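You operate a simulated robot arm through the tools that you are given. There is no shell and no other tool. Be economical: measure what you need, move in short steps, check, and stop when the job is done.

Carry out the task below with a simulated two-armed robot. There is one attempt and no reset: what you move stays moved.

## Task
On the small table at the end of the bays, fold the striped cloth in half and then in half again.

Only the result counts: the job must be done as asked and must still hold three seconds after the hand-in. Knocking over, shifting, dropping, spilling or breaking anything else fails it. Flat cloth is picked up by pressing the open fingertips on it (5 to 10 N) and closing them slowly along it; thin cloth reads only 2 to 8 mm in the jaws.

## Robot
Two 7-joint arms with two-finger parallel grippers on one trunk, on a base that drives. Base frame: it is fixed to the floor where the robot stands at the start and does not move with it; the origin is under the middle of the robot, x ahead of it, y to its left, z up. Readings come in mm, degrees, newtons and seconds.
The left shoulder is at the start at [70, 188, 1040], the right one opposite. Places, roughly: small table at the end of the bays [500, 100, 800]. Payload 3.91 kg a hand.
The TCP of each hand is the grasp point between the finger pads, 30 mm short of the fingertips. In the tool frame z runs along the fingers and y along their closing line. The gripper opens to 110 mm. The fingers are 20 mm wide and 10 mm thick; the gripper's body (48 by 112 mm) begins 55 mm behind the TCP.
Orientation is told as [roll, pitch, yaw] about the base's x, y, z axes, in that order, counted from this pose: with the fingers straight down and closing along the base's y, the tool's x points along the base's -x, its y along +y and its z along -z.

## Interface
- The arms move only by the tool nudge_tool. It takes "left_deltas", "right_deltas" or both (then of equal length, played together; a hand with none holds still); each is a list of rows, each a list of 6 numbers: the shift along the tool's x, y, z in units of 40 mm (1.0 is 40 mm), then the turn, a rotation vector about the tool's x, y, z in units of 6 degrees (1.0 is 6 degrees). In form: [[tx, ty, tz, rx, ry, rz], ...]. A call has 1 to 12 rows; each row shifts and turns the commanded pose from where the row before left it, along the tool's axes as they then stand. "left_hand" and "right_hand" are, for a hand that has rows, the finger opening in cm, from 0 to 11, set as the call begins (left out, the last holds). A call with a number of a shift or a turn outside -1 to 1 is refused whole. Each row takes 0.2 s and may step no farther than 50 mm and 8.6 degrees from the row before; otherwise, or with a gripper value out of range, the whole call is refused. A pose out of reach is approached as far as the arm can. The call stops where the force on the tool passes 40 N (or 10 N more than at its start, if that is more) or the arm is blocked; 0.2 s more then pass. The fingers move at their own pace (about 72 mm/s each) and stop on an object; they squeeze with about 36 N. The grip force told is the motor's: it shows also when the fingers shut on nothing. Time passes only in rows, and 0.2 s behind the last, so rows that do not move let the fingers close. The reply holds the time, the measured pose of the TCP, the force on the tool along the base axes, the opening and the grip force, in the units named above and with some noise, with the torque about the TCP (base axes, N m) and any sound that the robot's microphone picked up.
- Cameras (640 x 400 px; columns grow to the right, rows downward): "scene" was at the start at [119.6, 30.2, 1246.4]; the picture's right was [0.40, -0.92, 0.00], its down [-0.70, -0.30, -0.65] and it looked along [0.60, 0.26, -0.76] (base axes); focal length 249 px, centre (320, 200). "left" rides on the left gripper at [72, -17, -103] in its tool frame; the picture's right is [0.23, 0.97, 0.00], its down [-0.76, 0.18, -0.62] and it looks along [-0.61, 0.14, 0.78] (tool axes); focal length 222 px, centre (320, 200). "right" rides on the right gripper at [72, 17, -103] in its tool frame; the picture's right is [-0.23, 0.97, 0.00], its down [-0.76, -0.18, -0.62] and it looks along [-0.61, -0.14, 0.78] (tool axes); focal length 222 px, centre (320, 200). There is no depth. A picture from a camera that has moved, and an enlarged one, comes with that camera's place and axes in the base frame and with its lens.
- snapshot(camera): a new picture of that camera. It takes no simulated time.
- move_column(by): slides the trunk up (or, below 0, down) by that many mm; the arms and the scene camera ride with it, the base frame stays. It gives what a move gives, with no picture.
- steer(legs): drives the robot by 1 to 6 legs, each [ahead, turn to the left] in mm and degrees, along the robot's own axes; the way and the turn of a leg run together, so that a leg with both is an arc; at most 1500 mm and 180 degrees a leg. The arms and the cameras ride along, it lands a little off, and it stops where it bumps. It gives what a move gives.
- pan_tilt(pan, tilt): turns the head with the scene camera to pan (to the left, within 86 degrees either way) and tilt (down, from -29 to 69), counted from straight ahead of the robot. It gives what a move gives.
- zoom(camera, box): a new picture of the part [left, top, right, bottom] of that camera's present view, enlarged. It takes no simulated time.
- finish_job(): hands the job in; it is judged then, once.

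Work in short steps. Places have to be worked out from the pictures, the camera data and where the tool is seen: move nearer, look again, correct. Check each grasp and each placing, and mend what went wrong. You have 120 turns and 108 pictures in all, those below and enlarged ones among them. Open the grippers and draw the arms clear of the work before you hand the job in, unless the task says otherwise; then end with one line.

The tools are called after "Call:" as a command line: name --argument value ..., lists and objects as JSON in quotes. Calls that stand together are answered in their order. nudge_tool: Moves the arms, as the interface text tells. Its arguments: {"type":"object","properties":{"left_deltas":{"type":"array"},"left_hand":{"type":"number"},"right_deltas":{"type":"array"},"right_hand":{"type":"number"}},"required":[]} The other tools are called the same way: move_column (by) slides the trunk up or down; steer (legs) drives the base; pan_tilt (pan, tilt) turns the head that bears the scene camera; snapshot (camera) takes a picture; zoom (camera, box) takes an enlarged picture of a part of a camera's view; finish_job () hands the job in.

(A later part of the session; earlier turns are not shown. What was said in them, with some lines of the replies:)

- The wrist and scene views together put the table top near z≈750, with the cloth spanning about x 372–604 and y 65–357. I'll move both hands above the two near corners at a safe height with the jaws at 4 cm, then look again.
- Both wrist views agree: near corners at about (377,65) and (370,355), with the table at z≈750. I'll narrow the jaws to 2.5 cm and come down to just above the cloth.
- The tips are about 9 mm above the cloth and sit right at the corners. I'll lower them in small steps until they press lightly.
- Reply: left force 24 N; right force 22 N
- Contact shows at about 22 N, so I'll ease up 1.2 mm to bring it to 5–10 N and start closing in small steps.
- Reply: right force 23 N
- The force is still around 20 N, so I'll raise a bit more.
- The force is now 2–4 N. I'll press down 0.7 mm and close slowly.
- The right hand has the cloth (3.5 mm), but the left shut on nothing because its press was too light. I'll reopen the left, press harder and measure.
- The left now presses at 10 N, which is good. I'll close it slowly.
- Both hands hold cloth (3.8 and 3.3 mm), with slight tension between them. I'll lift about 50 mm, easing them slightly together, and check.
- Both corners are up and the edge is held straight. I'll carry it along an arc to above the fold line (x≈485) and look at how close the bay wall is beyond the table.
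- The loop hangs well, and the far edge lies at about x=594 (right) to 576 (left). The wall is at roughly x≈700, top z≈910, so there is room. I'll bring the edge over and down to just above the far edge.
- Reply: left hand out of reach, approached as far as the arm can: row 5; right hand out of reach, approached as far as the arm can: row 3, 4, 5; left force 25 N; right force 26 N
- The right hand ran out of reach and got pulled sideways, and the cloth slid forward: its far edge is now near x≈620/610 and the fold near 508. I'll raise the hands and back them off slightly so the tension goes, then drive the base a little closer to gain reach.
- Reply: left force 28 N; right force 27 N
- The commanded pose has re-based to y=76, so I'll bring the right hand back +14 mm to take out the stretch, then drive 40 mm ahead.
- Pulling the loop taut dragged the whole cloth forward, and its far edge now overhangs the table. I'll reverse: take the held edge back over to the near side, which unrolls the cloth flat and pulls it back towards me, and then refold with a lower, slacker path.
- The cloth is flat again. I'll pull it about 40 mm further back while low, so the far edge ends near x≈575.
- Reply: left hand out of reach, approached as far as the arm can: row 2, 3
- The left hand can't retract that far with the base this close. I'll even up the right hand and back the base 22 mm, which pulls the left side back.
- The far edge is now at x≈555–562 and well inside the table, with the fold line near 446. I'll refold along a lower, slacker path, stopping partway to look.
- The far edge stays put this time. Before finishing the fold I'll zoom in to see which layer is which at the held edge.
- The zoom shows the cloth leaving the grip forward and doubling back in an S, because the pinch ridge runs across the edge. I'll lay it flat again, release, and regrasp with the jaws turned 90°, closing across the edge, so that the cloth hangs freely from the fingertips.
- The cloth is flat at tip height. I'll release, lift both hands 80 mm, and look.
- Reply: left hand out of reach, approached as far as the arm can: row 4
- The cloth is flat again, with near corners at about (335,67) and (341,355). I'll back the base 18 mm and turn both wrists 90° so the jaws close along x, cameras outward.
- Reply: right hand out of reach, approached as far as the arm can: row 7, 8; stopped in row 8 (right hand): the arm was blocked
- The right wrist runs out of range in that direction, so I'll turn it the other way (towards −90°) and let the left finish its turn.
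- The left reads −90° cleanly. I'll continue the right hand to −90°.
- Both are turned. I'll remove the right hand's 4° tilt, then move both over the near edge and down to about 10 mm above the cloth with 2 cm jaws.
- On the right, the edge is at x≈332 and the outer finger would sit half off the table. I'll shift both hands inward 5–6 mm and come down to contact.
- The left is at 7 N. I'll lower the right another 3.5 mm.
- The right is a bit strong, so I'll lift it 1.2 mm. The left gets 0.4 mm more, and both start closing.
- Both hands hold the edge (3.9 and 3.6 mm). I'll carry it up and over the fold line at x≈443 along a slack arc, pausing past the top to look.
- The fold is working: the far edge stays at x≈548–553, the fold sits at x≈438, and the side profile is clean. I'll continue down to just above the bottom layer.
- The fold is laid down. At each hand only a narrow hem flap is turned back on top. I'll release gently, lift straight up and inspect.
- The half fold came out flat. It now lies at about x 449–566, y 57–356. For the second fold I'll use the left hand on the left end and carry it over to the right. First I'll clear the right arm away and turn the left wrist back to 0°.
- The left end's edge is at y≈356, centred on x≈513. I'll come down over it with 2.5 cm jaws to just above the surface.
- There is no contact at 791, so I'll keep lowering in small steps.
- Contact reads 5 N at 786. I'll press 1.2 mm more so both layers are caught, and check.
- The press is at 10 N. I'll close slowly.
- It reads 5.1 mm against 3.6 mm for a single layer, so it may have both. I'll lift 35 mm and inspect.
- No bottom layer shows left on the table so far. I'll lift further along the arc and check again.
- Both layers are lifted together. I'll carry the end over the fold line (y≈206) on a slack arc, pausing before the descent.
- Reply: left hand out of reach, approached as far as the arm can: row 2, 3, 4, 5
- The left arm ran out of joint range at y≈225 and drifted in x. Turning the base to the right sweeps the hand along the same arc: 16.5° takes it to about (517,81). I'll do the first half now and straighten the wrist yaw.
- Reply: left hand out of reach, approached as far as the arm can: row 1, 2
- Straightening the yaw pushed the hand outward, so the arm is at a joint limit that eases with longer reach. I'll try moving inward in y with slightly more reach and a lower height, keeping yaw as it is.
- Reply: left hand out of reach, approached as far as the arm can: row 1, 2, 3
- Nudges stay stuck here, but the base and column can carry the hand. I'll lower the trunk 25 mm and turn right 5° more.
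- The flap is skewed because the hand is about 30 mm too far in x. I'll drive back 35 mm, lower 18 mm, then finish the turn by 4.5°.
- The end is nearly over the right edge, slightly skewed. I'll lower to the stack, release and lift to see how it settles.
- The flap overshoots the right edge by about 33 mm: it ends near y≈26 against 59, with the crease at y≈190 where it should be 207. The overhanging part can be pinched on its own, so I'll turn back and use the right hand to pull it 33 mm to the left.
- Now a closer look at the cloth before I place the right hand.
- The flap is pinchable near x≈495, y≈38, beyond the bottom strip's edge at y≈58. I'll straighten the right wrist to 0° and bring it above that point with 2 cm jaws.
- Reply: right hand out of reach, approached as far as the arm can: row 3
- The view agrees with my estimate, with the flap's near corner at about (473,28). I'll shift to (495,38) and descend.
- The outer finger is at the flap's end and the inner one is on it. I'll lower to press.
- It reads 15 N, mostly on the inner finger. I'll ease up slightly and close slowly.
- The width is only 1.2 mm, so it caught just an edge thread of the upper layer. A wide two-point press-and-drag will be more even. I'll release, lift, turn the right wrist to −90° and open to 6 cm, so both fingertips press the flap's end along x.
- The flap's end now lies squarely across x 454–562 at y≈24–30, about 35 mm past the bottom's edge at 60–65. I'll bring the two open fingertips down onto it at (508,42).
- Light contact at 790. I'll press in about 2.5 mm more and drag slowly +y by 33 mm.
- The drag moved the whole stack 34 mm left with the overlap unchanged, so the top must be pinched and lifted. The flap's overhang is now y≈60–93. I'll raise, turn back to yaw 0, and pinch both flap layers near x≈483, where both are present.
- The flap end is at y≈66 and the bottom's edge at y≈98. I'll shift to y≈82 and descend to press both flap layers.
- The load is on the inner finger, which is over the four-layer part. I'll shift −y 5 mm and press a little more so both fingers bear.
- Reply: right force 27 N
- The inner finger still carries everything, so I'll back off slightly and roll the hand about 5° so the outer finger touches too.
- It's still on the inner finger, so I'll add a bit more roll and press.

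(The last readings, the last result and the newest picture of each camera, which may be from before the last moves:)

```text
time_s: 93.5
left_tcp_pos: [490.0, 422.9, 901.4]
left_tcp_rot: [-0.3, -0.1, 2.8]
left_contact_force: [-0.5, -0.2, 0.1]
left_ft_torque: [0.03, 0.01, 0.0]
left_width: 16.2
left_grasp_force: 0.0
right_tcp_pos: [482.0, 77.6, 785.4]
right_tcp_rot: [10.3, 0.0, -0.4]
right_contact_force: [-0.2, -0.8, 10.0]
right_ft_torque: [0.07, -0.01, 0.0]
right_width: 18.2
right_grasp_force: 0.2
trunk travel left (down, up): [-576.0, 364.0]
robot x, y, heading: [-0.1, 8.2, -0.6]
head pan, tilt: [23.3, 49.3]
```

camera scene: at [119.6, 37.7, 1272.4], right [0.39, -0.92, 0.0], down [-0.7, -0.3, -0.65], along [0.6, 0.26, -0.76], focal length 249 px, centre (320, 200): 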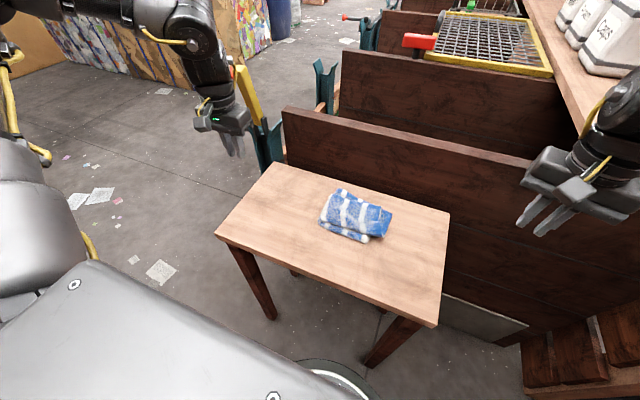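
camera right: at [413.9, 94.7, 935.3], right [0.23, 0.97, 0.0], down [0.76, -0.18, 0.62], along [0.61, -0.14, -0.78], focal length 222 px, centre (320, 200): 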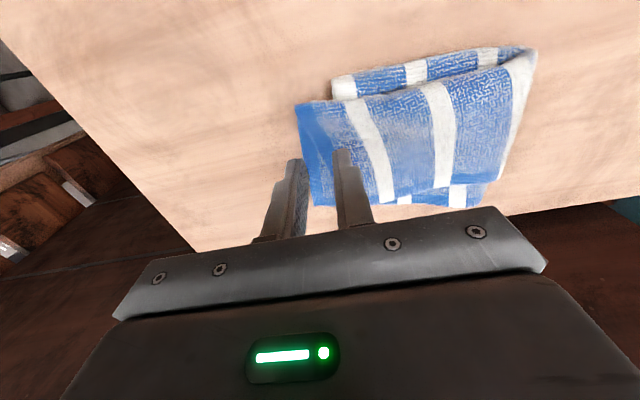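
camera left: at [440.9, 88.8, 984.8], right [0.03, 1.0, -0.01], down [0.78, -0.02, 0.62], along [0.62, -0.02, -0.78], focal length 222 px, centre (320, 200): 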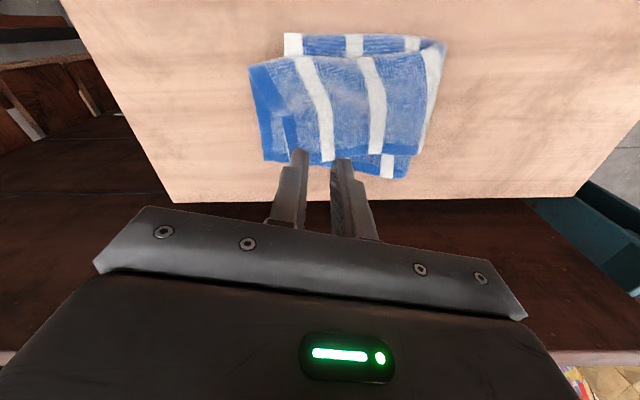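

The load is better balanced now (10 N), so I'll close slowly.

Call:
nudge_tool --right_deltas '[[0, 0, 0.02, 0, 0, 0], [0, 0, 0, 0, 0, 0]]' --right_hand 1.3

Call:
nudge_tool --right_deltas '[[0, 0, 0, 0, 0, 0], [0, 0, 0, 0, 0, 0]]' --right_hand 0.9

Call:
nudge_tool --right_deltas '[[0, 0, 0, 0, 0, 0], [0, 0, 0, 0, 0, 0], [0, 0, 0, 0, 0, 0]]' --right_hand 0

```text
time_s: 94.1
left_tcp_pos: [490.1, 423.0, 901.4]
left_tcp_rot: [-0.4, -0.2, 2.8]
left_contact_force: [0.3, 0.2, 0.4]
left_ft_torque: [-0.02, -0.05, -0.01]
left_width: 15.8
left_grasp_force: 0.1
right_tcp_pos: [481.5, 75.8, 786.4]
right_tcp_rot: [10.3, -0.2, -0.4]
right_contact_force: [0.5, -0.2, 14.0]
right_ft_torque: [0.14, -0.01, 0.0]
right_width: 14.0
right_grasp_force: 1.4
trunk travel left (down, up): [-576.0, 364.0]
robot x, y, heading: [3.1, 5.2, -0.1]
head pan, tilt: [23.3, 49.3]
```

```text
time_s: 94.7
left_tcp_pos: [490.0, 423.8, 902.6]
left_tcp_rot: [-0.3, -0.1, 2.8]
left_contact_force: [0.5, -0.1, 0.2]
left_ft_torque: [0.05, 0.01, -0.01]
left_width: 16.0
left_grasp_force: 0.1
right_tcp_pos: [481.7, 77.5, 785.9]
right_tcp_rot: [10.3, 0.0, -0.5]
right_contact_force: [-0.3, -0.7, 11.5]
right_ft_torque: [0.07, -0.02, 0.03]
right_width: 7.2
right_grasp_force: 0.1
trunk travel left (down, up): [-576.0, 364.0]
robot x, y, heading: [1.1, 7.3, 0.3]
head pan, tilt: [23.3, 49.3]
```

```text
time_s: 95.5
left_tcp_pos: [490.3, 422.7, 901.5]
left_tcp_rot: [-0.4, -0.1, 2.8]
left_contact_force: [0.5, 0.4, 0.6]
left_ft_torque: [0.01, -0.02, 0.0]
left_width: 15.8
left_grasp_force: 0.1
right_tcp_pos: [481.7, 77.0, 785.5]
right_tcp_rot: [10.1, -0.1, -0.4]
right_contact_force: [0.0, -1.2, 7.7]
right_ft_torque: [-0.01, 0.02, -0.02]
right_width: 0.1
right_grasp_force: 36.1
trunk travel left (down, up): [-576.0, 364.0]
robot x, y, heading: [-2.2, 10.3, -0.3]
head pan, tilt: [23.3, 49.3]
```

The pinch slipped because the uneven four-layer step sat under one finger. I'll turn to −90° again and close along x at (495,80): the whole finger pair then sits on the two-layer overhang, where 2.5 cm openings worked before.

Call:
nudge_tool --right_deltas '[[0, 0, -0.6, 0, 0, 0], [0, 0, -0.5, 0.9, 0, 0], [-0.33, 0.05, 0, 0.8, 0, 0], [0, 0, 0, 0, 0, 1], [0, 0, 0, 0, 0, 1], [0, 0, 0, 0, 0, 1], [0, 0, 0, 0, 0, 1], [0, 0, 0, 0, 0, 1], [0, 0, 0, 0, 0, 1], [0, 0, 0, 0, 0, 1], [0, 0, 0, 0, 0, 1]]' --right_hand 2.5

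Call:
nudge_tool --right_deltas '[[0, 0, 0, 0, 0, 1], [0, 0, 0, 0, 0, 1], [0, 0, 0, 0, 0, 1], [0, 0, 0, 0, 0, 1], [0, 0, 0, 0, 0, 1], [0, 0, 0, 0, 0, 1], [0, 0, 0, 0, 0, 1], [0, 0, 0.4, 0, 0, 0], [0, 0, 0.3, 0, 0, 0], [0, 0, 0, 0, 0, 0]]'

Call:
snapshot --camera "right"

```text
time_s: 97.9
left_tcp_pos: [491.3, 423.7, 900.1]
left_tcp_rot: [-0.4, 0.0, 2.7]
left_contact_force: [-0.1, 0.2, 0.4]
left_ft_torque: [0.03, 0.01, 0.02]
left_width: 16.0
left_grasp_force: 0.0
right_tcp_pos: [497.0, 72.2, 828.8]
right_tcp_rot: [0.0, 0.0, -48.5]
right_contact_force: [0.3, -0.4, 0.4]
right_ft_torque: [0.0, 0.02, 0.0]
right_width: 25.0
right_grasp_force: 0.1
trunk travel left (down, up): [-576.0, 364.0]
robot x, y, heading: [-1.1, 5.5, -0.2]
head pan, tilt: [23.3, 49.3]
```

```text
time_s: 100.1
left_tcp_pos: [490.0, 423.1, 900.6]
left_tcp_rot: [-0.4, -0.1, 2.9]
left_contact_force: [0.1, 0.5, -0.3]
left_ft_torque: [0.03, 0.01, -0.01]
left_width: 15.9
left_grasp_force: 0.1
right_tcp_pos: [497.7, 72.3, 801.7]
right_tcp_rot: [0.1, 0.0, -90.4]
right_contact_force: [0.1, 1.0, 0.4]
right_ft_torque: [-0.02, -0.01, -0.02]
right_width: 25.3
right_grasp_force: 0.1
trunk travel left (down, up): [-576.0, 364.0]
robot x, y, heading: [0.6, 11.0, -0.0]
head pan, tilt: [23.3, 49.3]
```

```text
28 pictures are left
camera right: at [515.5, 144.5, 904.8], right [0.97, -0.23, 0.0], down [-0.18, -0.76, 0.62], along [-0.15, -0.61, -0.78], focal length 222 px, centre (320, 200)
```

right: 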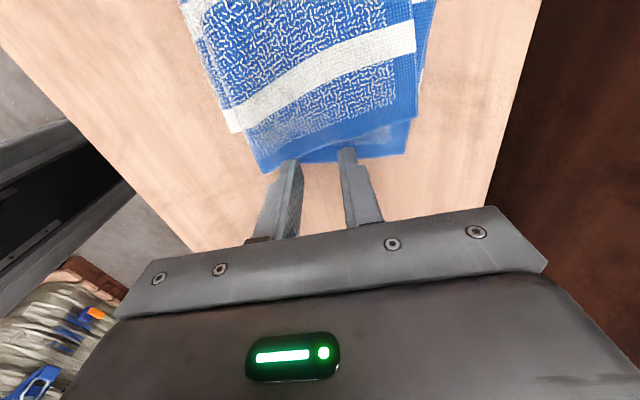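

Both flap layers are present for y ≥ 74 between x 467 and 512, so I'll centre at (490,84) and press down.

Call:
nudge_tool --right_deltas '[[0.3, -0.2, 0.1, 0, 0, 0], [0, 0, 0.15, 0, 0, 0], [0, 0, 0.08, 0, 0, 0], [0, 0, 0, 0, 0, 0]]'

```text
time_s: 101.1
left_tcp_pos: [490.4, 423.5, 901.1]
left_tcp_rot: [-0.4, -0.1, 2.8]
left_contact_force: [0.2, -0.2, 0.5]
left_ft_torque: [-0.02, -0.04, 0.0]
left_width: 16.1
left_grasp_force: 0.0
right_tcp_pos: [488.4, 84.4, 788.1]
right_tcp_rot: [-0.1, 0.1, -90.4]
right_contact_force: [1.3, 0.6, 3.7]
right_ft_torque: [0.02, -0.06, 0.0]
right_width: 25.3
right_grasp_force: 0.0
trunk travel left (down, up): [-576.0, 364.0]
robot x, y, heading: [0.7, 6.8, -0.0]
head pan, tilt: [23.3, 49.3]
```

Contact is 3.7 N and fairly centred. I'll press about 2 mm more.

Call:
nudge_tool --right_deltas '[[0, 0, 0.05, 0, 0, 0], [0, 0, 0.02, 0, 0, 0], [0, 0, 0, 0, 0, 0]]'

Call:
nudge_tool --right_deltas '[[0, 0, 0, 0, 0, 0], [0, 0, 0, 0, 0, 0]]' --right_hand 1.9

Call:
nudge_tool --right_deltas '[[0, 0, 0, 0, 0, 0], [0, 0, 0, 0, 0, 0]]' --right_hand 1.3

Call:
nudge_tool --right_deltas '[[0, 0, 0, 0, 0, 0], [0, 0, 0, 0, 0, 0]]' --right_hand 0.8

Call:
nudge_tool --right_deltas '[[0, 0, 0, 0, 0, 0], [0, 0, 0, 0, 0, 0]]' --right_hand 0

```text
time_s: 101.9
left_tcp_pos: [489.4, 422.9, 901.6]
left_tcp_rot: [-0.4, -0.2, 2.7]
left_contact_force: [0.3, -0.1, -0.1]
left_ft_torque: [0.01, -0.01, 0.02]
left_width: 15.9
left_grasp_force: 0.0
right_tcp_pos: [487.6, 85.2, 785.5]
right_tcp_rot: [0.0, 0.2, -90.5]
right_contact_force: [4.2, 0.5, 15.0]
right_ft_torque: [0.17, -0.26, -0.07]
right_width: 25.3
right_grasp_force: 0.7
trunk travel left (down, up): [-576.0, 364.0]
robot x, y, heading: [2.2, 10.5, -0.0]
head pan, tilt: [23.3, 49.3]
```

```text
time_s: 102.5
left_tcp_pos: [490.1, 423.7, 900.9]
left_tcp_rot: [-0.4, -0.1, 2.7]
left_contact_force: [-0.5, -0.6, -0.1]
left_ft_torque: [0.0, -0.02, 0.0]
left_width: 15.8
left_grasp_force: 0.1
right_tcp_pos: [487.7, 85.1, 787.0]
right_tcp_rot: [0.1, 0.1, -90.5]
right_contact_force: [-2.2, -0.2, 15.7]
right_ft_torque: [0.11, -0.1, 0.0]
right_width: 17.9
right_grasp_force: 0.3
trunk travel left (down, up): [-576.0, 364.0]
robot x, y, heading: [-3.7, 6.0, -0.5]
head pan, tilt: [23.3, 49.3]
```

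```text
time_s: 103.1
left_tcp_pos: [490.0, 422.0, 903.0]
left_tcp_rot: [-0.4, -0.2, 2.8]
left_contact_force: [0.1, -0.6, -0.7]
left_ft_torque: [-0.05, 0.01, 0.03]
left_width: 16.2
left_grasp_force: 0.0
right_tcp_pos: [487.9, 84.1, 786.6]
right_tcp_rot: [0.0, 0.2, -90.4]
right_contact_force: [-1.3, -0.7, 15.6]
right_ft_torque: [0.11, -0.08, 0.01]
right_width: 11.7
right_grasp_force: 0.1
trunk travel left (down, up): [-576.0, 364.0]
robot x, y, heading: [-2.3, 9.3, -0.0]
head pan, tilt: [23.3, 49.3]
```

```text
time_s: 103.7
left_tcp_pos: [489.5, 422.8, 901.6]
left_tcp_rot: [-0.4, -0.2, 2.8]
left_contact_force: [-0.6, 0.3, -0.4]
left_ft_torque: [-0.01, 0.03, 0.01]
left_width: 16.2
left_grasp_force: 0.0
right_tcp_pos: [487.8, 85.6, 786.4]
right_tcp_rot: [0.1, 0.1, -90.4]
right_contact_force: [1.1, -0.3, 16.4]
right_ft_torque: [0.07, -0.14, -0.02]
right_width: 9.1
right_grasp_force: 0.6
trunk travel left (down, up): [-576.0, 364.0]
robot x, y, heading: [-0.1, 8.9, -0.4]
head pan, tilt: [23.3, 49.3]
```

```text
time_s: 104.3
left_tcp_pos: [490.4, 423.0, 901.9]
left_tcp_rot: [-0.4, -0.2, 2.8]
left_contact_force: [0.5, 0.5, 0.0]
left_ft_torque: [0.03, -0.02, 0.03]
left_width: 16.0
left_grasp_force: 0.0
right_tcp_pos: [487.6, 84.0, 786.8]
right_tcp_rot: [0.1, 0.2, -90.4]
right_contact_force: [1.2, 0.1, 17.4]
right_ft_torque: [0.09, -0.14, -0.06]
right_width: 3.7
right_grasp_force: 36.2
trunk travel left (down, up): [-576.0, 364.0]
robot x, y, heading: [-1.4, 7.3, -0.0]
head pan, tilt: [23.3, 49.3]
```

Gripped at 3.7 mm. I'll lift 40 mm with a small +y shift and check which layers came along.

Call:
nudge_tool --right_deltas '[[0, 0, -0.4, 0, 0, 0], [0.2, 0, -0.6, 0, 0, 0], [0, 0, 0, 0, 0, 0]]'

Call:
snapshot --camera "right"

Call:
zoom --camera "scene" --box '[290, 160, 418, 240]'

```text
time_s: 105.1
left_tcp_pos: [491.0, 423.7, 900.0]
left_tcp_rot: [-0.4, -0.2, 2.8]
left_contact_force: [-0.9, 0.3, 0.1]
left_ft_torque: [-0.03, 0.03, 0.04]
left_width: 16.0
left_grasp_force: 0.0
right_tcp_pos: [488.4, 93.5, 824.8]
right_tcp_rot: [-0.1, 0.0, -90.4]
right_contact_force: [0.4, -0.8, -0.7]
right_ft_torque: [-0.01, -0.01, -0.02]
right_width: 3.7
right_grasp_force: 35.7
trunk travel left (down, up): [-576.0, 364.0]
robot x, y, heading: [1.0, 9.5, -0.3]
head pan, tilt: [23.3, 49.3]
```

```text
27 pictures are left
camera right: at [506.7, 165.7, 928.5], right [0.97, -0.23, 0.0], down [-0.18, -0.76, 0.62], along [-0.15, -0.61, -0.78], focal length 222 px, centre (320, 200)
```

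right: 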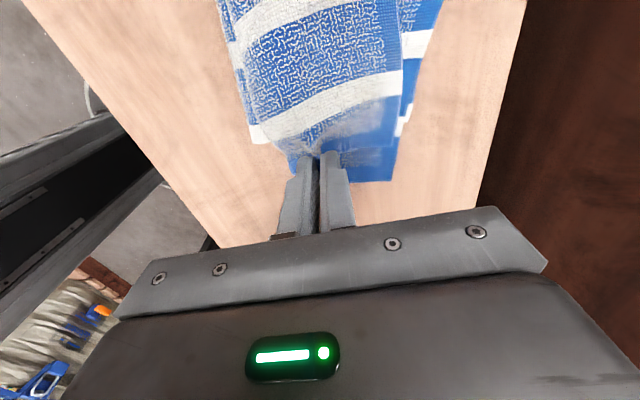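

```text
5.00 times, centred on (354, 200) of scene
camera zoom: at [120.3, 37.6, 1272.2], right [0.39, -0.92, 0.0], down [-0.7, -0.3, -0.65], along [0.6, 0.26, -0.76], focal length 1244 px, centre (150, 200)
```

zoom: 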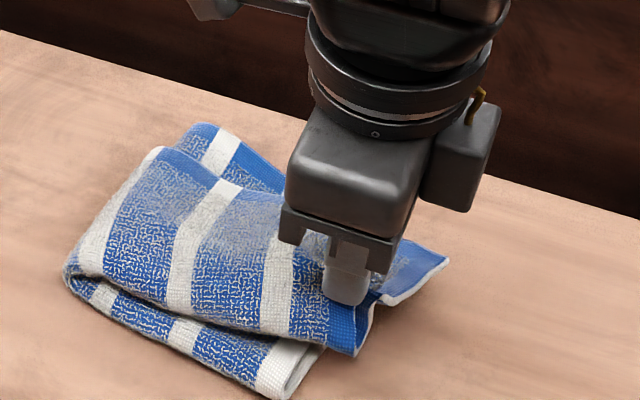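

Only the upper flap layer is held. I'll put it back, release, and instead pinch at the flap's folded near edge (x≈455), where both layers join.

Call:
nudge_tool --right_deltas '[[-0.2, 0, 0.6, 0, 0, 0], [0, 0, 0.3, 0, 0, 0], [0, 0, 0, 0, 0, 0]]'

Call:
nudge_tool --right_deltas '[[0, 0, 0, 0, 0, 0], [0, 0, 0, 0, 0, 0], [0, 0, -0.6, 0, 0, 0], [0, -0.7, 0, 0, 0, 0], [0, 0, 0, 0, 0, 0]]' --right_hand 2.2

Call:
snapshot --camera "right"

```text
time_s: 105.9
left_tcp_pos: [490.0, 423.4, 900.4]
left_tcp_rot: [-0.5, 0.0, 2.8]
left_contact_force: [0.3, -0.2, -0.2]
left_ft_torque: [0.01, 0.02, 0.02]
left_width: 15.6
left_grasp_force: 0.0
right_tcp_pos: [487.8, 83.9, 788.2]
right_tcp_rot: [0.0, 0.0, -90.4]
right_contact_force: [0.6, 0.1, 4.7]
right_ft_torque: [0.06, -0.04, -0.01]
right_width: 3.5
right_grasp_force: 35.7
trunk travel left (down, up): [-576.0, 364.0]
robot x, y, heading: [0.1, 9.0, 0.3]
head pan, tilt: [23.3, 49.3]
```

```text
time_s: 107.1
left_tcp_pos: [490.2, 425.0, 901.8]
left_tcp_rot: [-0.4, -0.2, 2.7]
left_contact_force: [0.5, 0.7, -0.3]
left_ft_torque: [0.02, -0.01, 0.01]
left_width: 16.2
left_grasp_force: 0.0
right_tcp_pos: [460.0, 82.3, 813.3]
right_tcp_rot: [-0.1, 0.0, -90.3]
right_contact_force: [0.0, -0.5, 0.0]
right_ft_torque: [0.03, -0.02, 0.0]
right_width: 22.0
right_grasp_force: 0.0
trunk travel left (down, up): [-576.0, 364.0]
robot x, y, heading: [-2.7, 6.6, 0.2]
head pan, tilt: [23.3, 49.3]
```

```text
25 pictures are left
camera right: at [479.5, 155.9, 916.8], right [0.97, -0.23, 0.0], down [-0.18, -0.76, 0.62], along [-0.15, -0.61, -0.78], focal length 222 px, centre (320, 200)
```

right: 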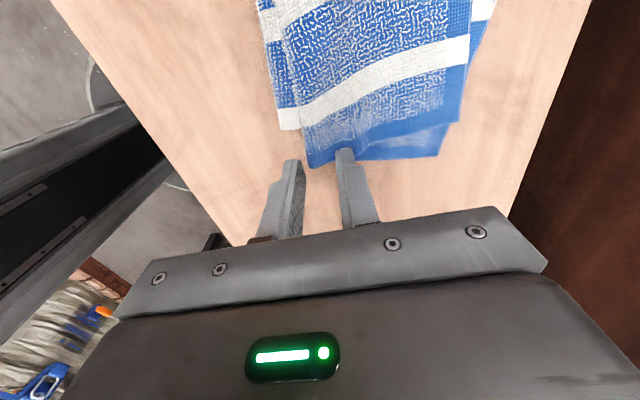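

The outer finger is just off the folded near edge (x≈449) and the inner one is on the flap. I'll lower and press.

Call:
nudge_tool --right_deltas '[[0, 0, 0.5, 0, 0, 0], [0, 0, 0.12, 0, 0, 0], [0, 0, 0.06, 0, 0, 0], [0, 0, 0, 0, 0, 0]]'

```text
time_s: 108.1
left_tcp_pos: [490.7, 424.7, 901.4]
left_tcp_rot: [-0.4, -0.1, 2.8]
left_contact_force: [0.8, 0.5, 0.9]
left_ft_torque: [-0.01, -0.01, -0.01]
left_width: 16.3
left_grasp_force: 0.0
right_tcp_pos: [460.3, 83.9, 787.1]
right_tcp_rot: [0.1, 0.2, -90.4]
right_contact_force: [1.1, 0.5, 7.4]
right_ft_torque: [0.04, -0.18, -0.04]
right_width: 22.5
right_grasp_force: 0.6
trunk travel left (down, up): [-576.0, 364.0]
robot x, y, heading: [0.4, 7.0, 0.1]
head pan, tilt: [23.3, 49.3]
```

The inner finger bears 7 N. I'll press about 1.5 mm further so the outer tip meets the table, then close.

Call:
nudge_tool --right_deltas '[[0, 0, 0.05, 0, 0, 0], [0, 0, 0, 0, 0, 0]]' --right_hand 1.7

Call:
nudge_tool --right_deltas '[[0, 0, 0, 0, 0, 0], [0, 0, 0, 0, 0, 0]]' --right_hand 1.2

Call:
nudge_tool --right_deltas '[[0, 0, 0, 0, 0, 0], [0, 0, 0, 0, 0, 0], [0, 0, 0, 0, 0, 0]]' --right_hand 0

```text
time_s: 108.7
left_tcp_pos: [488.7, 422.6, 903.0]
left_tcp_rot: [-0.4, -0.2, 2.8]
left_contact_force: [0.3, 0.1, 0.1]
left_ft_torque: [-0.01, 0.01, 0.02]
left_width: 16.0
left_grasp_force: 0.0
right_tcp_pos: [459.4, 83.6, 784.8]
right_tcp_rot: [0.0, 0.1, -90.2]
right_contact_force: [-1.3, -0.3, 14.9]
right_ft_torque: [0.07, -0.21, 0.01]
right_width: 16.6
right_grasp_force: 0.1
trunk travel left (down, up): [-576.0, 364.0]
robot x, y, heading: [-2.3, 9.5, 0.0]
head pan, tilt: [23.3, 49.3]
```

```text
time_s: 109.3
left_tcp_pos: [488.6, 422.3, 902.1]
left_tcp_rot: [-0.4, -0.1, 2.7]
left_contact_force: [0.6, 0.4, 0.3]
left_ft_torque: [0.03, 0.0, 0.02]
left_width: 16.1
left_grasp_force: 0.1
right_tcp_pos: [458.5, 83.2, 785.2]
right_tcp_rot: [0.1, 0.1, -90.4]
right_contact_force: [0.6, -1.1, 17.7]
right_ft_torque: [0.08, -0.23, 0.01]
right_width: 12.8
right_grasp_force: 1.1
trunk travel left (down, up): [-576.0, 364.0]
robot x, y, heading: [1.7, 6.8, 0.1]
head pan, tilt: [23.3, 49.3]
```

```text
time_s: 110.1
left_tcp_pos: [490.6, 423.0, 901.0]
left_tcp_rot: [-0.4, -0.2, 2.8]
left_contact_force: [-1.0, 0.2, 0.2]
left_ft_torque: [0.03, 0.01, 0.0]
left_width: 16.0
left_grasp_force: 0.1
right_tcp_pos: [459.0, 83.4, 785.1]
right_tcp_rot: [0.2, 0.1, -90.4]
right_contact_force: [5.9, 0.3, 19.5]
right_ft_torque: [0.07, -0.34, -0.09]
right_width: 5.1
right_grasp_force: 36.4
trunk travel left (down, up): [-576.0, 364.0]
robot x, y, heading: [0.5, 6.1, -0.1]
head pan, tilt: [23.3, 49.3]
```

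It now grips 5.1 mm, which suggests both layers. I'll lift 40 mm, moving +y 15 mm, and look.

Call:
nudge_tool --right_deltas '[[0, 0, -0.4, 0, 0, 0], [0.2, 0, -0.6, 0, 0, 0], [0.2, 0, 0, 0, 0, 0], [0, 0, 0, 0, 0, 0]]'

Call:
snapshot --camera "right"

Call:
zoom --camera "scene" --box '[290, 160, 418, 240]'

```text
time_s: 111.1
left_tcp_pos: [490.0, 422.6, 900.9]
left_tcp_rot: [-0.4, -0.1, 2.8]
left_contact_force: [-0.2, -0.6, 0.1]
left_ft_torque: [0.02, 0.02, -0.02]
left_width: 16.1
left_grasp_force: 0.0
right_tcp_pos: [460.4, 100.4, 824.3]
right_tcp_rot: [0.0, 0.2, -90.4]
right_contact_force: [0.0, 0.3, -0.1]
right_ft_torque: [0.03, 0.02, -0.04]
right_width: 5.3
right_grasp_force: 35.9
trunk travel left (down, up): [-576.0, 364.0]
robot x, y, heading: [-2.5, 10.2, -0.3]
head pan, tilt: [23.3, 49.3]
```

```text
24 pictures are left
camera right: at [479.0, 173.0, 927.5], right [0.97, -0.23, 0.0], down [-0.18, -0.76, 0.62], along [-0.15, -0.61, -0.78], focal length 222 px, centre (320, 200)
```

right: 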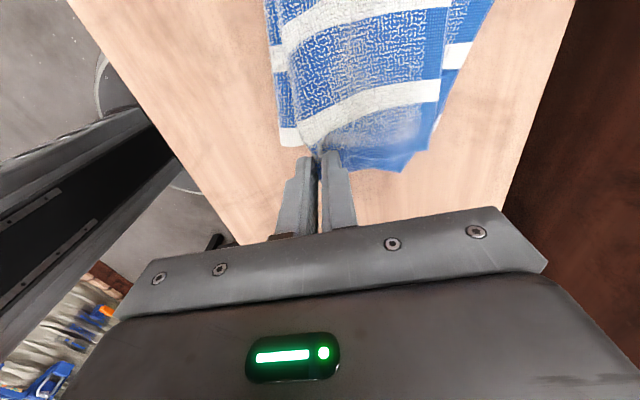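

```text
5.00 times, centred on (354, 200) of scene
camera zoom: at [119.3, 37.5, 1272.4], right [0.39, -0.92, 0.0], down [-0.7, -0.3, -0.65], along [0.6, 0.26, -0.76], focal length 1244 px, centre (150, 200)
```

zoom: 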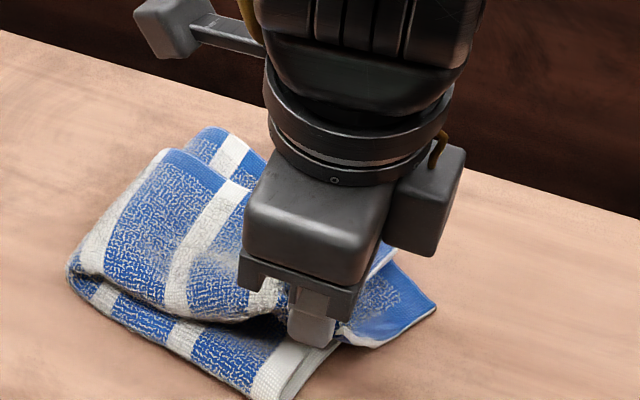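

Both layers are held. I'll raise a bit more, move +y to about 120, and set it down.

Call:
nudge_tool --right_deltas '[[0.15, 0, -0.4, 0, 0, 0], [0.25, 0, -0.2, 0, 0, 0], [0.2, 0, 0, 0, 0, 0], [0, 0, 0.5, 0, 0, 0], [0, 0, 0.5, 0, 0, 0], [0, 0, 0.3, 0, 0, 0], [0, 0, 0, 0, 0, 0]]'

Call:
nudge_tool --right_deltas '[[0, 0, 0, 0, 0, 0], [0, 0, 0, 0, 0, 0], [-0.1, 0, -0.5, 0, 0, 0], [0, 0, -0.9, 0, 0, 0], [0, 0, -0.6, 0, 0, 0], [0, 0, 0, 0, 0, 0]]' --right_hand 1.8

Call:
snapshot --camera "right"

Call:
zoom --camera "scene" --box '[290, 160, 418, 240]'

```text
time_s: 112.7
left_tcp_pos: [490.2, 422.9, 901.3]
left_tcp_rot: [-0.4, -0.2, 2.8]
left_contact_force: [-0.3, -0.1, -0.2]
left_ft_torque: [-0.02, -0.04, 0.0]
left_width: 16.2
left_grasp_force: 0.0
right_tcp_pos: [459.9, 124.3, 794.4]
right_tcp_rot: [0.0, -0.1, -90.3]
right_contact_force: [0.6, 0.6, 3.7]
right_ft_torque: [0.05, -0.04, -0.04]
right_width: 4.8
right_grasp_force: 35.8
trunk travel left (down, up): [-576.0, 364.0]
robot x, y, heading: [-1.9, 8.7, -0.0]
head pan, tilt: [23.3, 49.3]
```

```text
time_s: 114.1
left_tcp_pos: [491.3, 424.2, 900.1]
left_tcp_rot: [-0.4, -0.1, 2.7]
left_contact_force: [-1.3, 0.5, 0.7]
left_ft_torque: [-0.01, -0.01, 0.0]
left_width: 16.1
left_grasp_force: 0.1
right_tcp_pos: [461.4, 120.1, 875.5]
right_tcp_rot: [0.1, 0.0, -90.5]
right_contact_force: [-0.2, -0.2, -0.3]
right_ft_torque: [0.0, -0.02, -0.02]
right_width: 18.1
right_grasp_force: 0.1
trunk travel left (down, up): [-576.0, 364.0]
robot x, y, heading: [-0.9, 7.4, 0.2]
head pan, tilt: [23.3, 49.3]
```

```text
22 pictures are left
camera right: at [479.7, 193.3, 979.1], right [0.97, -0.23, 0.0], down [-0.18, -0.76, 0.62], along [-0.15, -0.61, -0.78], focal length 222 px, centre (320, 200)
```

right: 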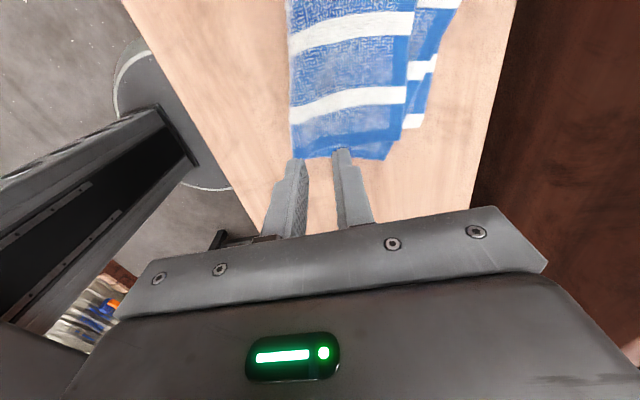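

```text
5.00 times, centred on (354, 200) of scene
camera zoom: at [119.8, 37.9, 1272.3], right [0.39, -0.92, 0.0], down [-0.7, -0.3, -0.65], along [0.6, 0.26, -0.76], focal length 1244 px, centre (150, 200)
```

zoom: 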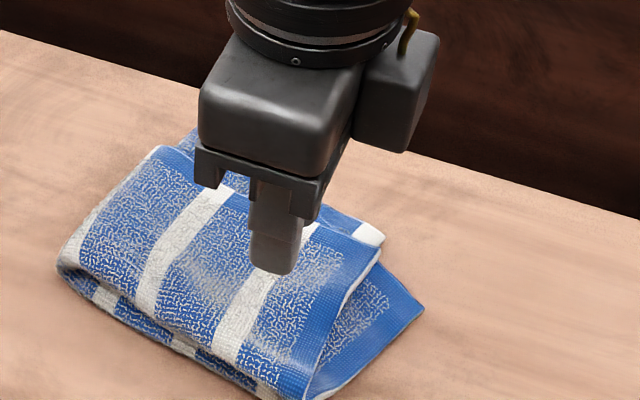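

The near side came across. I'll clear the right hand to the side for a full view.

Call:
nudge_tool --right_deltas '[[-0.9, 0, -0.3, 0, 0, 0], [-1, 0, 0, 0, 0, 0], [-1, 0, 0, 0, 0, 0], [-1, 0, 0, 0, 0, 0], [-1, 0, 0, 0, 0, 0]]'

Call:
zoom --camera "scene" --box '[290, 160, 418, 240]'

```text
time_s: 115.3
left_tcp_pos: [490.4, 422.1, 901.7]
left_tcp_rot: [-0.3, -0.1, 2.8]
left_contact_force: [-0.7, 0.2, -0.2]
left_ft_torque: [0.01, 0.02, 0.0]
left_width: 16.0
left_grasp_force: 0.1
right_tcp_pos: [457.6, -77.0, 887.6]
right_tcp_rot: [0.1, 0.1, -90.4]
right_contact_force: [0.1, -0.8, -0.6]
right_ft_torque: [0.01, -0.01, 0.01]
right_width: 17.8
right_grasp_force: 0.0
trunk travel left (down, up): [-576.0, 364.0]
robot x, y, heading: [-2.3, 7.9, 0.0]
head pan, tilt: [23.3, 49.3]
```

```text
5.00 times, centred on (354, 200) of scene
camera zoom: at [119.5, 35.8, 1272.4], right [0.39, -0.92, 0.0], down [-0.7, -0.3, -0.65], along [0.6, 0.26, -0.76], focal length 1244 px, centre (150, 200)
```

zoom: 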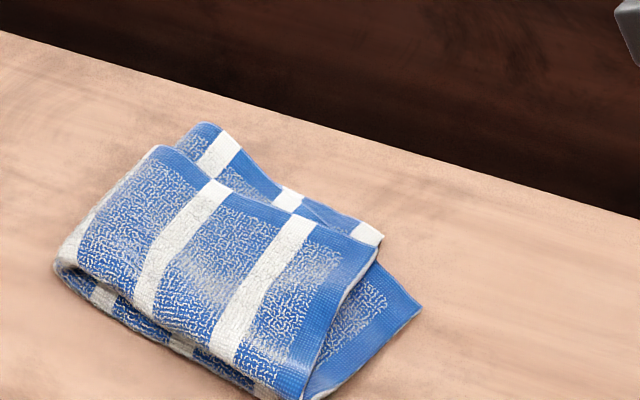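

The upper flap now lines up with the bottom strip's right edge (y≈85–95). Only the flap's lower layer sticks out as a triangle with its tip near (513,57); it should lie near (548,88). I'll pinch that corner with the jaws along its hem (yaw ≈ −116°). First I'll position above it.

Call:
nudge_tool --right_deltas '[[0.9, 0.3, 0, 0, 0, 1], [0.9, 0.3, 0, 0, 0, 1], [0.9, 0.3, 0, 0, 0, 1], [0.8, 0.3, 0, 0, 0, 1], [0.1, 0.2, 0.3, 0, 0, 0.3], [0, 0, 0, 0, 0, 0]]' --right_hand 1.5

```text
time_s: 116.7
left_tcp_pos: [489.8, 424.2, 901.3]
left_tcp_rot: [-0.4, -0.1, 2.9]
left_contact_force: [-0.7, 1.2, -0.1]
left_ft_torque: [-0.01, -0.02, 0.05]
left_width: 16.1
left_grasp_force: 0.1
right_tcp_pos: [536.4, 54.6, 875.3]
right_tcp_rot: [0.0, 0.0, -116.2]
right_contact_force: [-0.9, -0.5, 0.8]
right_ft_torque: [0.05, -0.03, 0.01]
right_width: 15.3
right_grasp_force: 0.1
trunk travel left (down, up): [-576.0, 364.0]
robot x, y, heading: [1.5, 7.4, -0.3]
head pan, tilt: [23.3, 49.3]
```

The −116° yaw is reachable. I'll move over (503,72) and descend to near contact.

Call:
nudge_tool --right_deltas '[[0.02, -0.94, 0, 0, 0, 0], [0, 0, 0.8, 0, 0, 0], [0, 0, 0.8, 0, 0, 0], [0, 0, 0.3, 0, 0, 0], [0, 0, 0, 0, 0, 0]]'

Call:
snapshot --camera "right"

```text
time_s: 117.9
left_tcp_pos: [489.8, 423.5, 900.3]
left_tcp_rot: [-0.4, -0.1, 2.8]
left_contact_force: [-0.4, -0.1, 0.3]
left_ft_torque: [-0.01, -0.01, -0.01]
left_width: 16.4
left_grasp_force: 0.1
right_tcp_pos: [503.7, 71.1, 799.0]
right_tcp_rot: [0.0, 0.0, -116.2]
right_contact_force: [0.1, 0.3, 0.2]
right_ft_torque: [-0.01, -0.02, -0.04]
right_width: 14.9
right_grasp_force: 0.1
trunk travel left (down, up): [-576.0, 364.0]
robot x, y, heading: [0.7, 9.9, -0.3]
head pan, tilt: [23.3, 49.3]
```

```text
19 pictures are left
camera right: at [551.9, 129.7, 903.4], right [0.77, -0.63, 0.0], down [-0.5, -0.61, 0.62], along [-0.4, -0.48, -0.78], focal length 222 px, centre (320, 200)
```

right: 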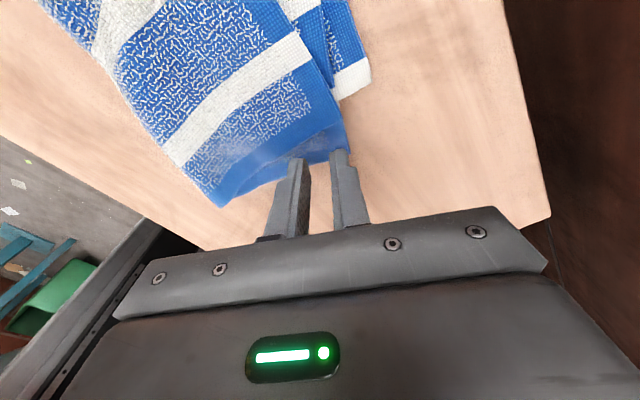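

Both fingertips are over the protruding layer. I'll lower to press.

Call:
nudge_tool --right_deltas '[[0, 0, 0.25, 0, 0, 0], [0, 0, 0.1, 0, 0, 0], [0, 0, 0.03, 0, 0, 0], [0, 0, 0, 0, 0, 0]]'

```text
time_s: 118.9
left_tcp_pos: [489.9, 423.6, 900.6]
left_tcp_rot: [-0.4, 0.0, 2.8]
left_contact_force: [-1.4, -0.4, 0.1]
left_ft_torque: [0.0, -0.03, 0.0]
left_width: 15.9
left_grasp_force: 0.1
right_tcp_pos: [504.2, 71.1, 785.0]
right_tcp_rot: [0.0, 0.0, -116.2]
right_contact_force: [0.5, -0.1, 2.0]
right_ft_torque: [-0.01, 0.02, 0.0]
right_width: 14.8
right_grasp_force: 0.2
trunk travel left (down, up): [-576.0, 364.0]
robot x, y, heading: [-2.2, 9.2, -0.1]
head pan, tilt: [23.3, 49.3]
```

Touching at 2 N. I'll press about 1.5 mm more and close.

Call:
nudge_tool --right_deltas '[[0, 0, 0.05, 0, 0, 0], [0, 0, 0, 0, 0, 0]]' --right_hand 1.4

Call:
nudge_tool --right_deltas '[[0, 0, 0, 0, 0, 0], [0, 0, 0, 0, 0, 0]]' --right_hand 1.0

Call:
nudge_tool --right_deltas '[[0, 0, 0, 0, 0, 0], [0, 0, 0, 0, 0, 0], [0, 0, 0, 0, 0, 0]]' --right_hand 0

```text
time_s: 119.5
left_tcp_pos: [490.7, 422.5, 901.2]
left_tcp_rot: [-0.3, -0.1, 2.8]
left_contact_force: [0.1, 0.1, 0.3]
left_ft_torque: [0.01, 0.0, 0.0]
left_width: 16.0
left_grasp_force: 0.0
right_tcp_pos: [503.7, 71.5, 783.9]
right_tcp_rot: [0.0, 0.1, -116.3]
right_contact_force: [-0.3, 0.5, 9.0]
right_ft_torque: [0.05, 0.01, 0.03]
right_width: 14.4
right_grasp_force: 1.1
trunk travel left (down, up): [-576.0, 364.0]
robot x, y, heading: [0.0, 9.2, 0.2]
head pan, tilt: [23.3, 49.3]
```

```text
time_s: 120.1
left_tcp_pos: [489.6, 423.6, 900.8]
left_tcp_rot: [-0.4, -0.3, 2.8]
left_contact_force: [0.7, -0.2, -1.2]
left_ft_torque: [-0.02, 0.02, 0.0]
left_width: 15.8
left_grasp_force: 0.1
right_tcp_pos: [503.1, 70.7, 783.2]
right_tcp_rot: [-0.1, 0.0, -116.1]
right_contact_force: [-0.5, -0.5, 9.9]
right_ft_torque: [0.05, 0.02, 0.01]
right_width: 10.0
right_grasp_force: 0.2
trunk travel left (down, up): [-576.0, 364.0]
robot x, y, heading: [0.5, 8.0, 0.1]
head pan, tilt: [23.3, 49.3]
```

```text
time_s: 120.9
left_tcp_pos: [490.3, 423.5, 901.3]
left_tcp_rot: [-0.4, -0.1, 2.7]
left_contact_force: [0.3, 0.1, 0.8]
left_ft_torque: [-0.01, -0.01, -0.02]
left_width: 16.2
left_grasp_force: 0.0
right_tcp_pos: [503.6, 70.3, 783.1]
right_tcp_rot: [0.0, 0.1, -116.2]
right_contact_force: [-0.5, 0.1, 7.4]
right_ft_torque: [0.03, 0.02, 0.02]
right_width: 0.2
right_grasp_force: 35.8
trunk travel left (down, up): [-576.0, 364.0]
robot x, y, heading: [-2.3, 6.8, -0.1]
head pan, tilt: [23.3, 49.3]
```

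It slipped again at that small opening. Since the closed tips already press on just that single layer, I'll drag it instead, 25 mm in +x and 9 mm in +y.

Call:
nudge_tool --right_deltas '[[0.1, 0.1, 0.01, 0, 0, 0], [0.12, 0.12, 0, 0, 0, 0], [0.12, 0.12, 0, 0, 0, 0], [0.13, 0.12, 0, 0, 0, 0], [0, 0, 0, 0, 0, 0]]'

Call:
snapshot --camera "right"

```text
time_s: 122.1
left_tcp_pos: [490.2, 423.3, 901.4]
left_tcp_rot: [-0.4, -0.1, 2.9]
left_contact_force: [0.5, -0.1, 0.6]
left_ft_torque: [0.0, -0.02, -0.02]
left_width: 16.1
left_grasp_force: 0.1
right_tcp_pos: [527.4, 78.9, 783.3]
right_tcp_rot: [-0.1, 0.1, -116.2]
right_contact_force: [-3.0, -0.5, 9.0]
right_ft_torque: [-0.02, 0.08, 0.0]
right_width: 0.2
right_grasp_force: 36.3
trunk travel left (down, up): [-576.0, 364.0]
robot x, y, heading: [-0.3, 6.0, 0.2]
head pan, tilt: [23.3, 49.3]
```

```text
18 pictures are left
camera right: at [576.1, 138.2, 886.7], right [0.77, -0.63, 0.0], down [-0.5, -0.61, 0.62], along [-0.39, -0.48, -0.78], focal length 222 px, centre (320, 200)
```

right: 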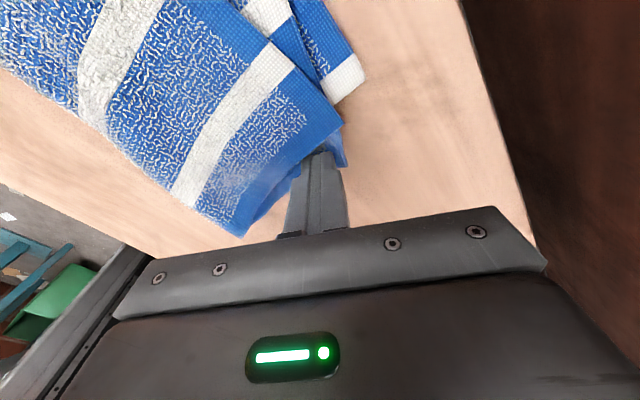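

That worked: the layer slid under and the protrusion is small. One more short drag (+6,+8 mm), then I'll lift and clear.

Call:
nudge_tool --right_deltas '[[0.12, 0.03, 0, 0, 0, 0], [0.12, 0.02, 0, 0, 0, 0], [0, 0, -0.5, 0, 0, 0], [0, 0, -0.9, 0, 0, 0], [-0.8, 0, -0.6, 0, 0, 0], [-1, 0, 0, 0, 0, 0], [-1, 0, 0, 0, 0, 0], [-1, 0, 0, 0, 0, 0]]'

Call:
zoom --camera "scene" --box '[290, 160, 418, 240]'

```text
time_s: 123.9
left_tcp_pos: [489.8, 421.4, 901.4]
left_tcp_rot: [-0.2, 0.0, 2.8]
left_contact_force: [-0.8, -0.1, -0.5]
left_ft_torque: [0.0, -0.01, 0.02]
left_width: 15.9
left_grasp_force: 0.0
right_tcp_pos: [466.1, -52.1, 862.6]
right_tcp_rot: [-0.1, 0.2, -116.3]
right_contact_force: [0.4, 0.3, -0.6]
right_ft_torque: [-0.02, -0.01, -0.01]
right_width: 0.0
right_grasp_force: 36.2
trunk travel left (down, up): [-576.0, 364.0]
robot x, y, heading: [-1.2, 6.0, -0.2]
head pan, tilt: [23.3, 49.3]
```

```text
5.00 times, centred on (354, 200) of scene
camera zoom: at [119.0, 35.6, 1272.5], right [0.39, -0.92, 0.0], down [-0.7, -0.3, -0.65], along [0.6, 0.26, -0.76], focal length 1244 px, centre (150, 200)
```

zoom: 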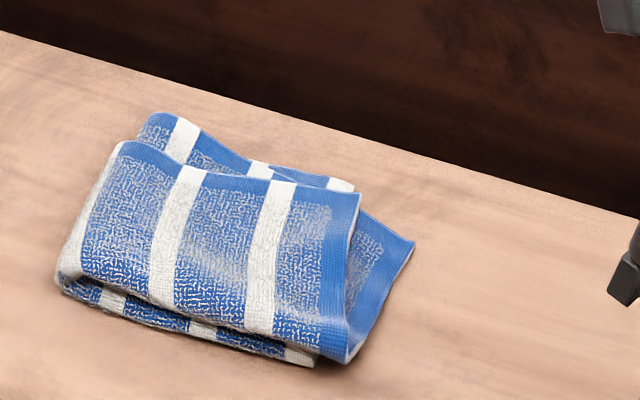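

The stack is nearly rectangular now (x 460–580, y ~95–235), with one layer's corner still showing at about (553,72). I'll do one gentle drag on that corner, 13 mm towards +y.

Call:
nudge_tool --right_deltas '[[0.95, 0.1, 0, 0, 0, 0], [0.95, 0.1, 0, 0, 0, 0], [0.95, 0.1, 0, 0, 0, 0], [0.95, 0.12, 0, 0, 0, 0], [0, 0, 0.8, 0, 0, 0], [0, 0, 0.8, 0, 0, 0], [0, 0, 0.25, 0, 0, 0], [0, 0, 0, 0, 0, 0]]'

Call:
snapshot --camera "right"

```text
time_s: 125.7
left_tcp_pos: [491.2, 423.8, 901.3]
left_tcp_rot: [-0.4, -0.2, 2.8]
left_contact_force: [-0.6, 0.3, 0.4]
left_ft_torque: [-0.01, -0.01, -0.02]
left_width: 15.9
left_grasp_force: 0.0
right_tcp_pos: [550.2, 78.9, 788.2]
right_tcp_rot: [0.0, 0.0, -116.2]
right_contact_force: [0.1, 0.5, 0.0]
right_ft_torque: [-0.03, 0.0, 0.02]
right_width: 0.0
right_grasp_force: 35.5
trunk travel left (down, up): [-576.0, 364.0]
robot x, y, heading: [-2.3, 10.1, -0.3]
head pan, tilt: [23.3, 49.3]
```

```text
16 pictures are left
camera right: at [598.5, 138.6, 891.5], right [0.77, -0.63, 0.0], down [-0.5, -0.61, 0.62], along [-0.4, -0.48, -0.78], focal length 222 px, centre (320, 200)
```

right: 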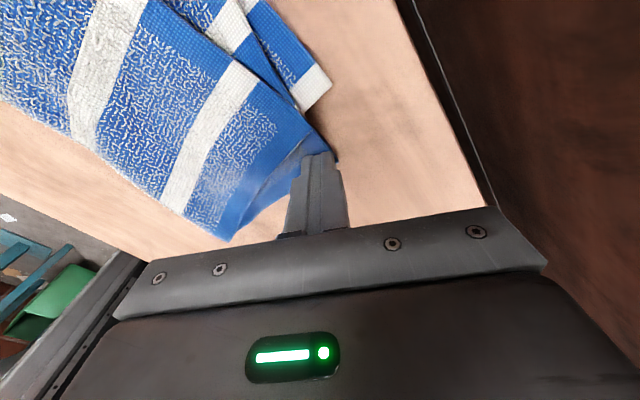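

The tip is right on the corner. I'll press lightly, drag about 13 mm under the stack, and lift away.

Call:
nudge_tool --right_deltas '[[0, 0, 0.1, 0, 0, 0], [0, 0, 0.02, 0, 0, 0], [0.12, -0.03, 0, 0, 0, 0], [0.12, -0.03, 0, 0, 0, 0], [0.08, -0.02, 0, 0, 0, 0], [0, 0, -0.5, 0, 0, 0], [0, 0, -0.9, 0, 0, 0], [-0.8, 0, -0.6, 0, 0, 0], [-1, 0, 0, 0, 0, 0], [-1, 0, 0, 0, 0, 0], [-1, 0, 0, 0, 0, 0]]'

Call:
zoom --camera "scene" --box '[290, 160, 418, 240]'

```text
time_s: 128.1
left_tcp_pos: [490.5, 421.8, 902.4]
left_tcp_rot: [-0.3, -0.1, 2.8]
left_contact_force: [0.5, 0.7, 0.0]
left_ft_torque: [0.02, 0.0, 0.01]
left_width: 16.2
left_grasp_force: 0.0
right_tcp_pos: [483.1, -44.5, 862.4]
right_tcp_rot: [-0.2, 0.3, -116.2]
right_contact_force: [-1.1, 0.3, -0.5]
right_ft_torque: [0.0, 0.04, 0.01]
right_width: 0.0
right_grasp_force: 35.8
trunk travel left (down, up): [-576.0, 364.0]
robot x, y, heading: [0.7, 1.9, -0.2]
head pan, tilt: [23.3, 49.3]
```

```text
5.00 times, centred on (354, 200) of scene
camera zoom: at [119.2, 35.7, 1272.5], right [0.39, -0.92, 0.0], down [-0.7, -0.3, -0.65], along [0.6, 0.26, -0.76], focal length 1244 px, centre (150, 200)
```

zoom: 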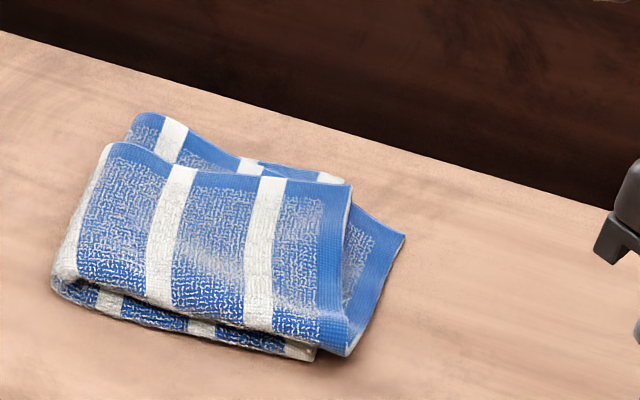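

The cloth is now folded in quarters as a compact, nearly square stack. I'll open the grippers, draw both arms up and clear, and take a last look.

Call:
nudge_tool --left_deltas '[[0, 0, -0.8, 0, 0, 0], [0, 0.5, -0.5, 0, 0, 0], [0, 0.5, 0, 0, 0, 0], [0, 0, 0, 0, 0, 0], [0, 0, 0, 0, 0, 0]]' --right_deltas '[[0, 0, -0.8, 0, 0, 0], [-0.8, 0, -0.4, 0, 0, 0], [-0.9, 0, 0, 0, 0, 0], [-0.9, 0, 0, 0, 0, 0], [0, 0, 0, 0, 0, 0]]' --left_hand 6 --right_hand 6

Call:
snapshot --camera "scene"

```text
time_s: 129.3
left_tcp_pos: [489.8, 464.4, 949.8]
left_tcp_rot: [-0.5, -0.1, 2.8]
left_contact_force: [-0.7, -0.6, -0.7]
left_ft_torque: [-0.01, 0.02, -0.02]
left_width: 60.0
left_grasp_force: 0.0
right_tcp_pos: [441.0, -135.2, 912.2]
right_tcp_rot: [0.1, 0.0, -116.1]
right_contact_force: [0.4, 0.1, -0.3]
right_ft_torque: [-0.03, 0.03, 0.0]
right_width: 59.9
right_grasp_force: 0.0
trunk travel left (down, up): [-576.0, 364.0]
robot x, y, heading: [1.7, 8.9, 0.1]
head pan, tilt: [23.3, 49.3]
```

```text
14 pictures are left
camera scene: at [120.2, 39.1, 1272.3], right [0.39, -0.92, 0.0], down [-0.7, -0.3, -0.65], along [0.6, 0.26, -0.76], focal length 249 px, centre (320, 200)
```

scene: 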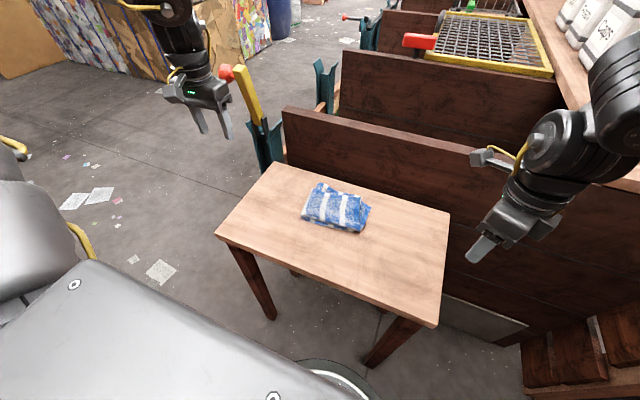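

The cloth lies folded in quarters on the table, nothing else appears disturbed, and both hands are open and clear. I'm handing in the job.

Call:
finish_job

```text
The job is handed in.
```

I folded the striped cloth in half and then in half again, and it lies on the small table as a nearly square stack; one layer's corner sticks out slightly and the last crease is a bit puffy.
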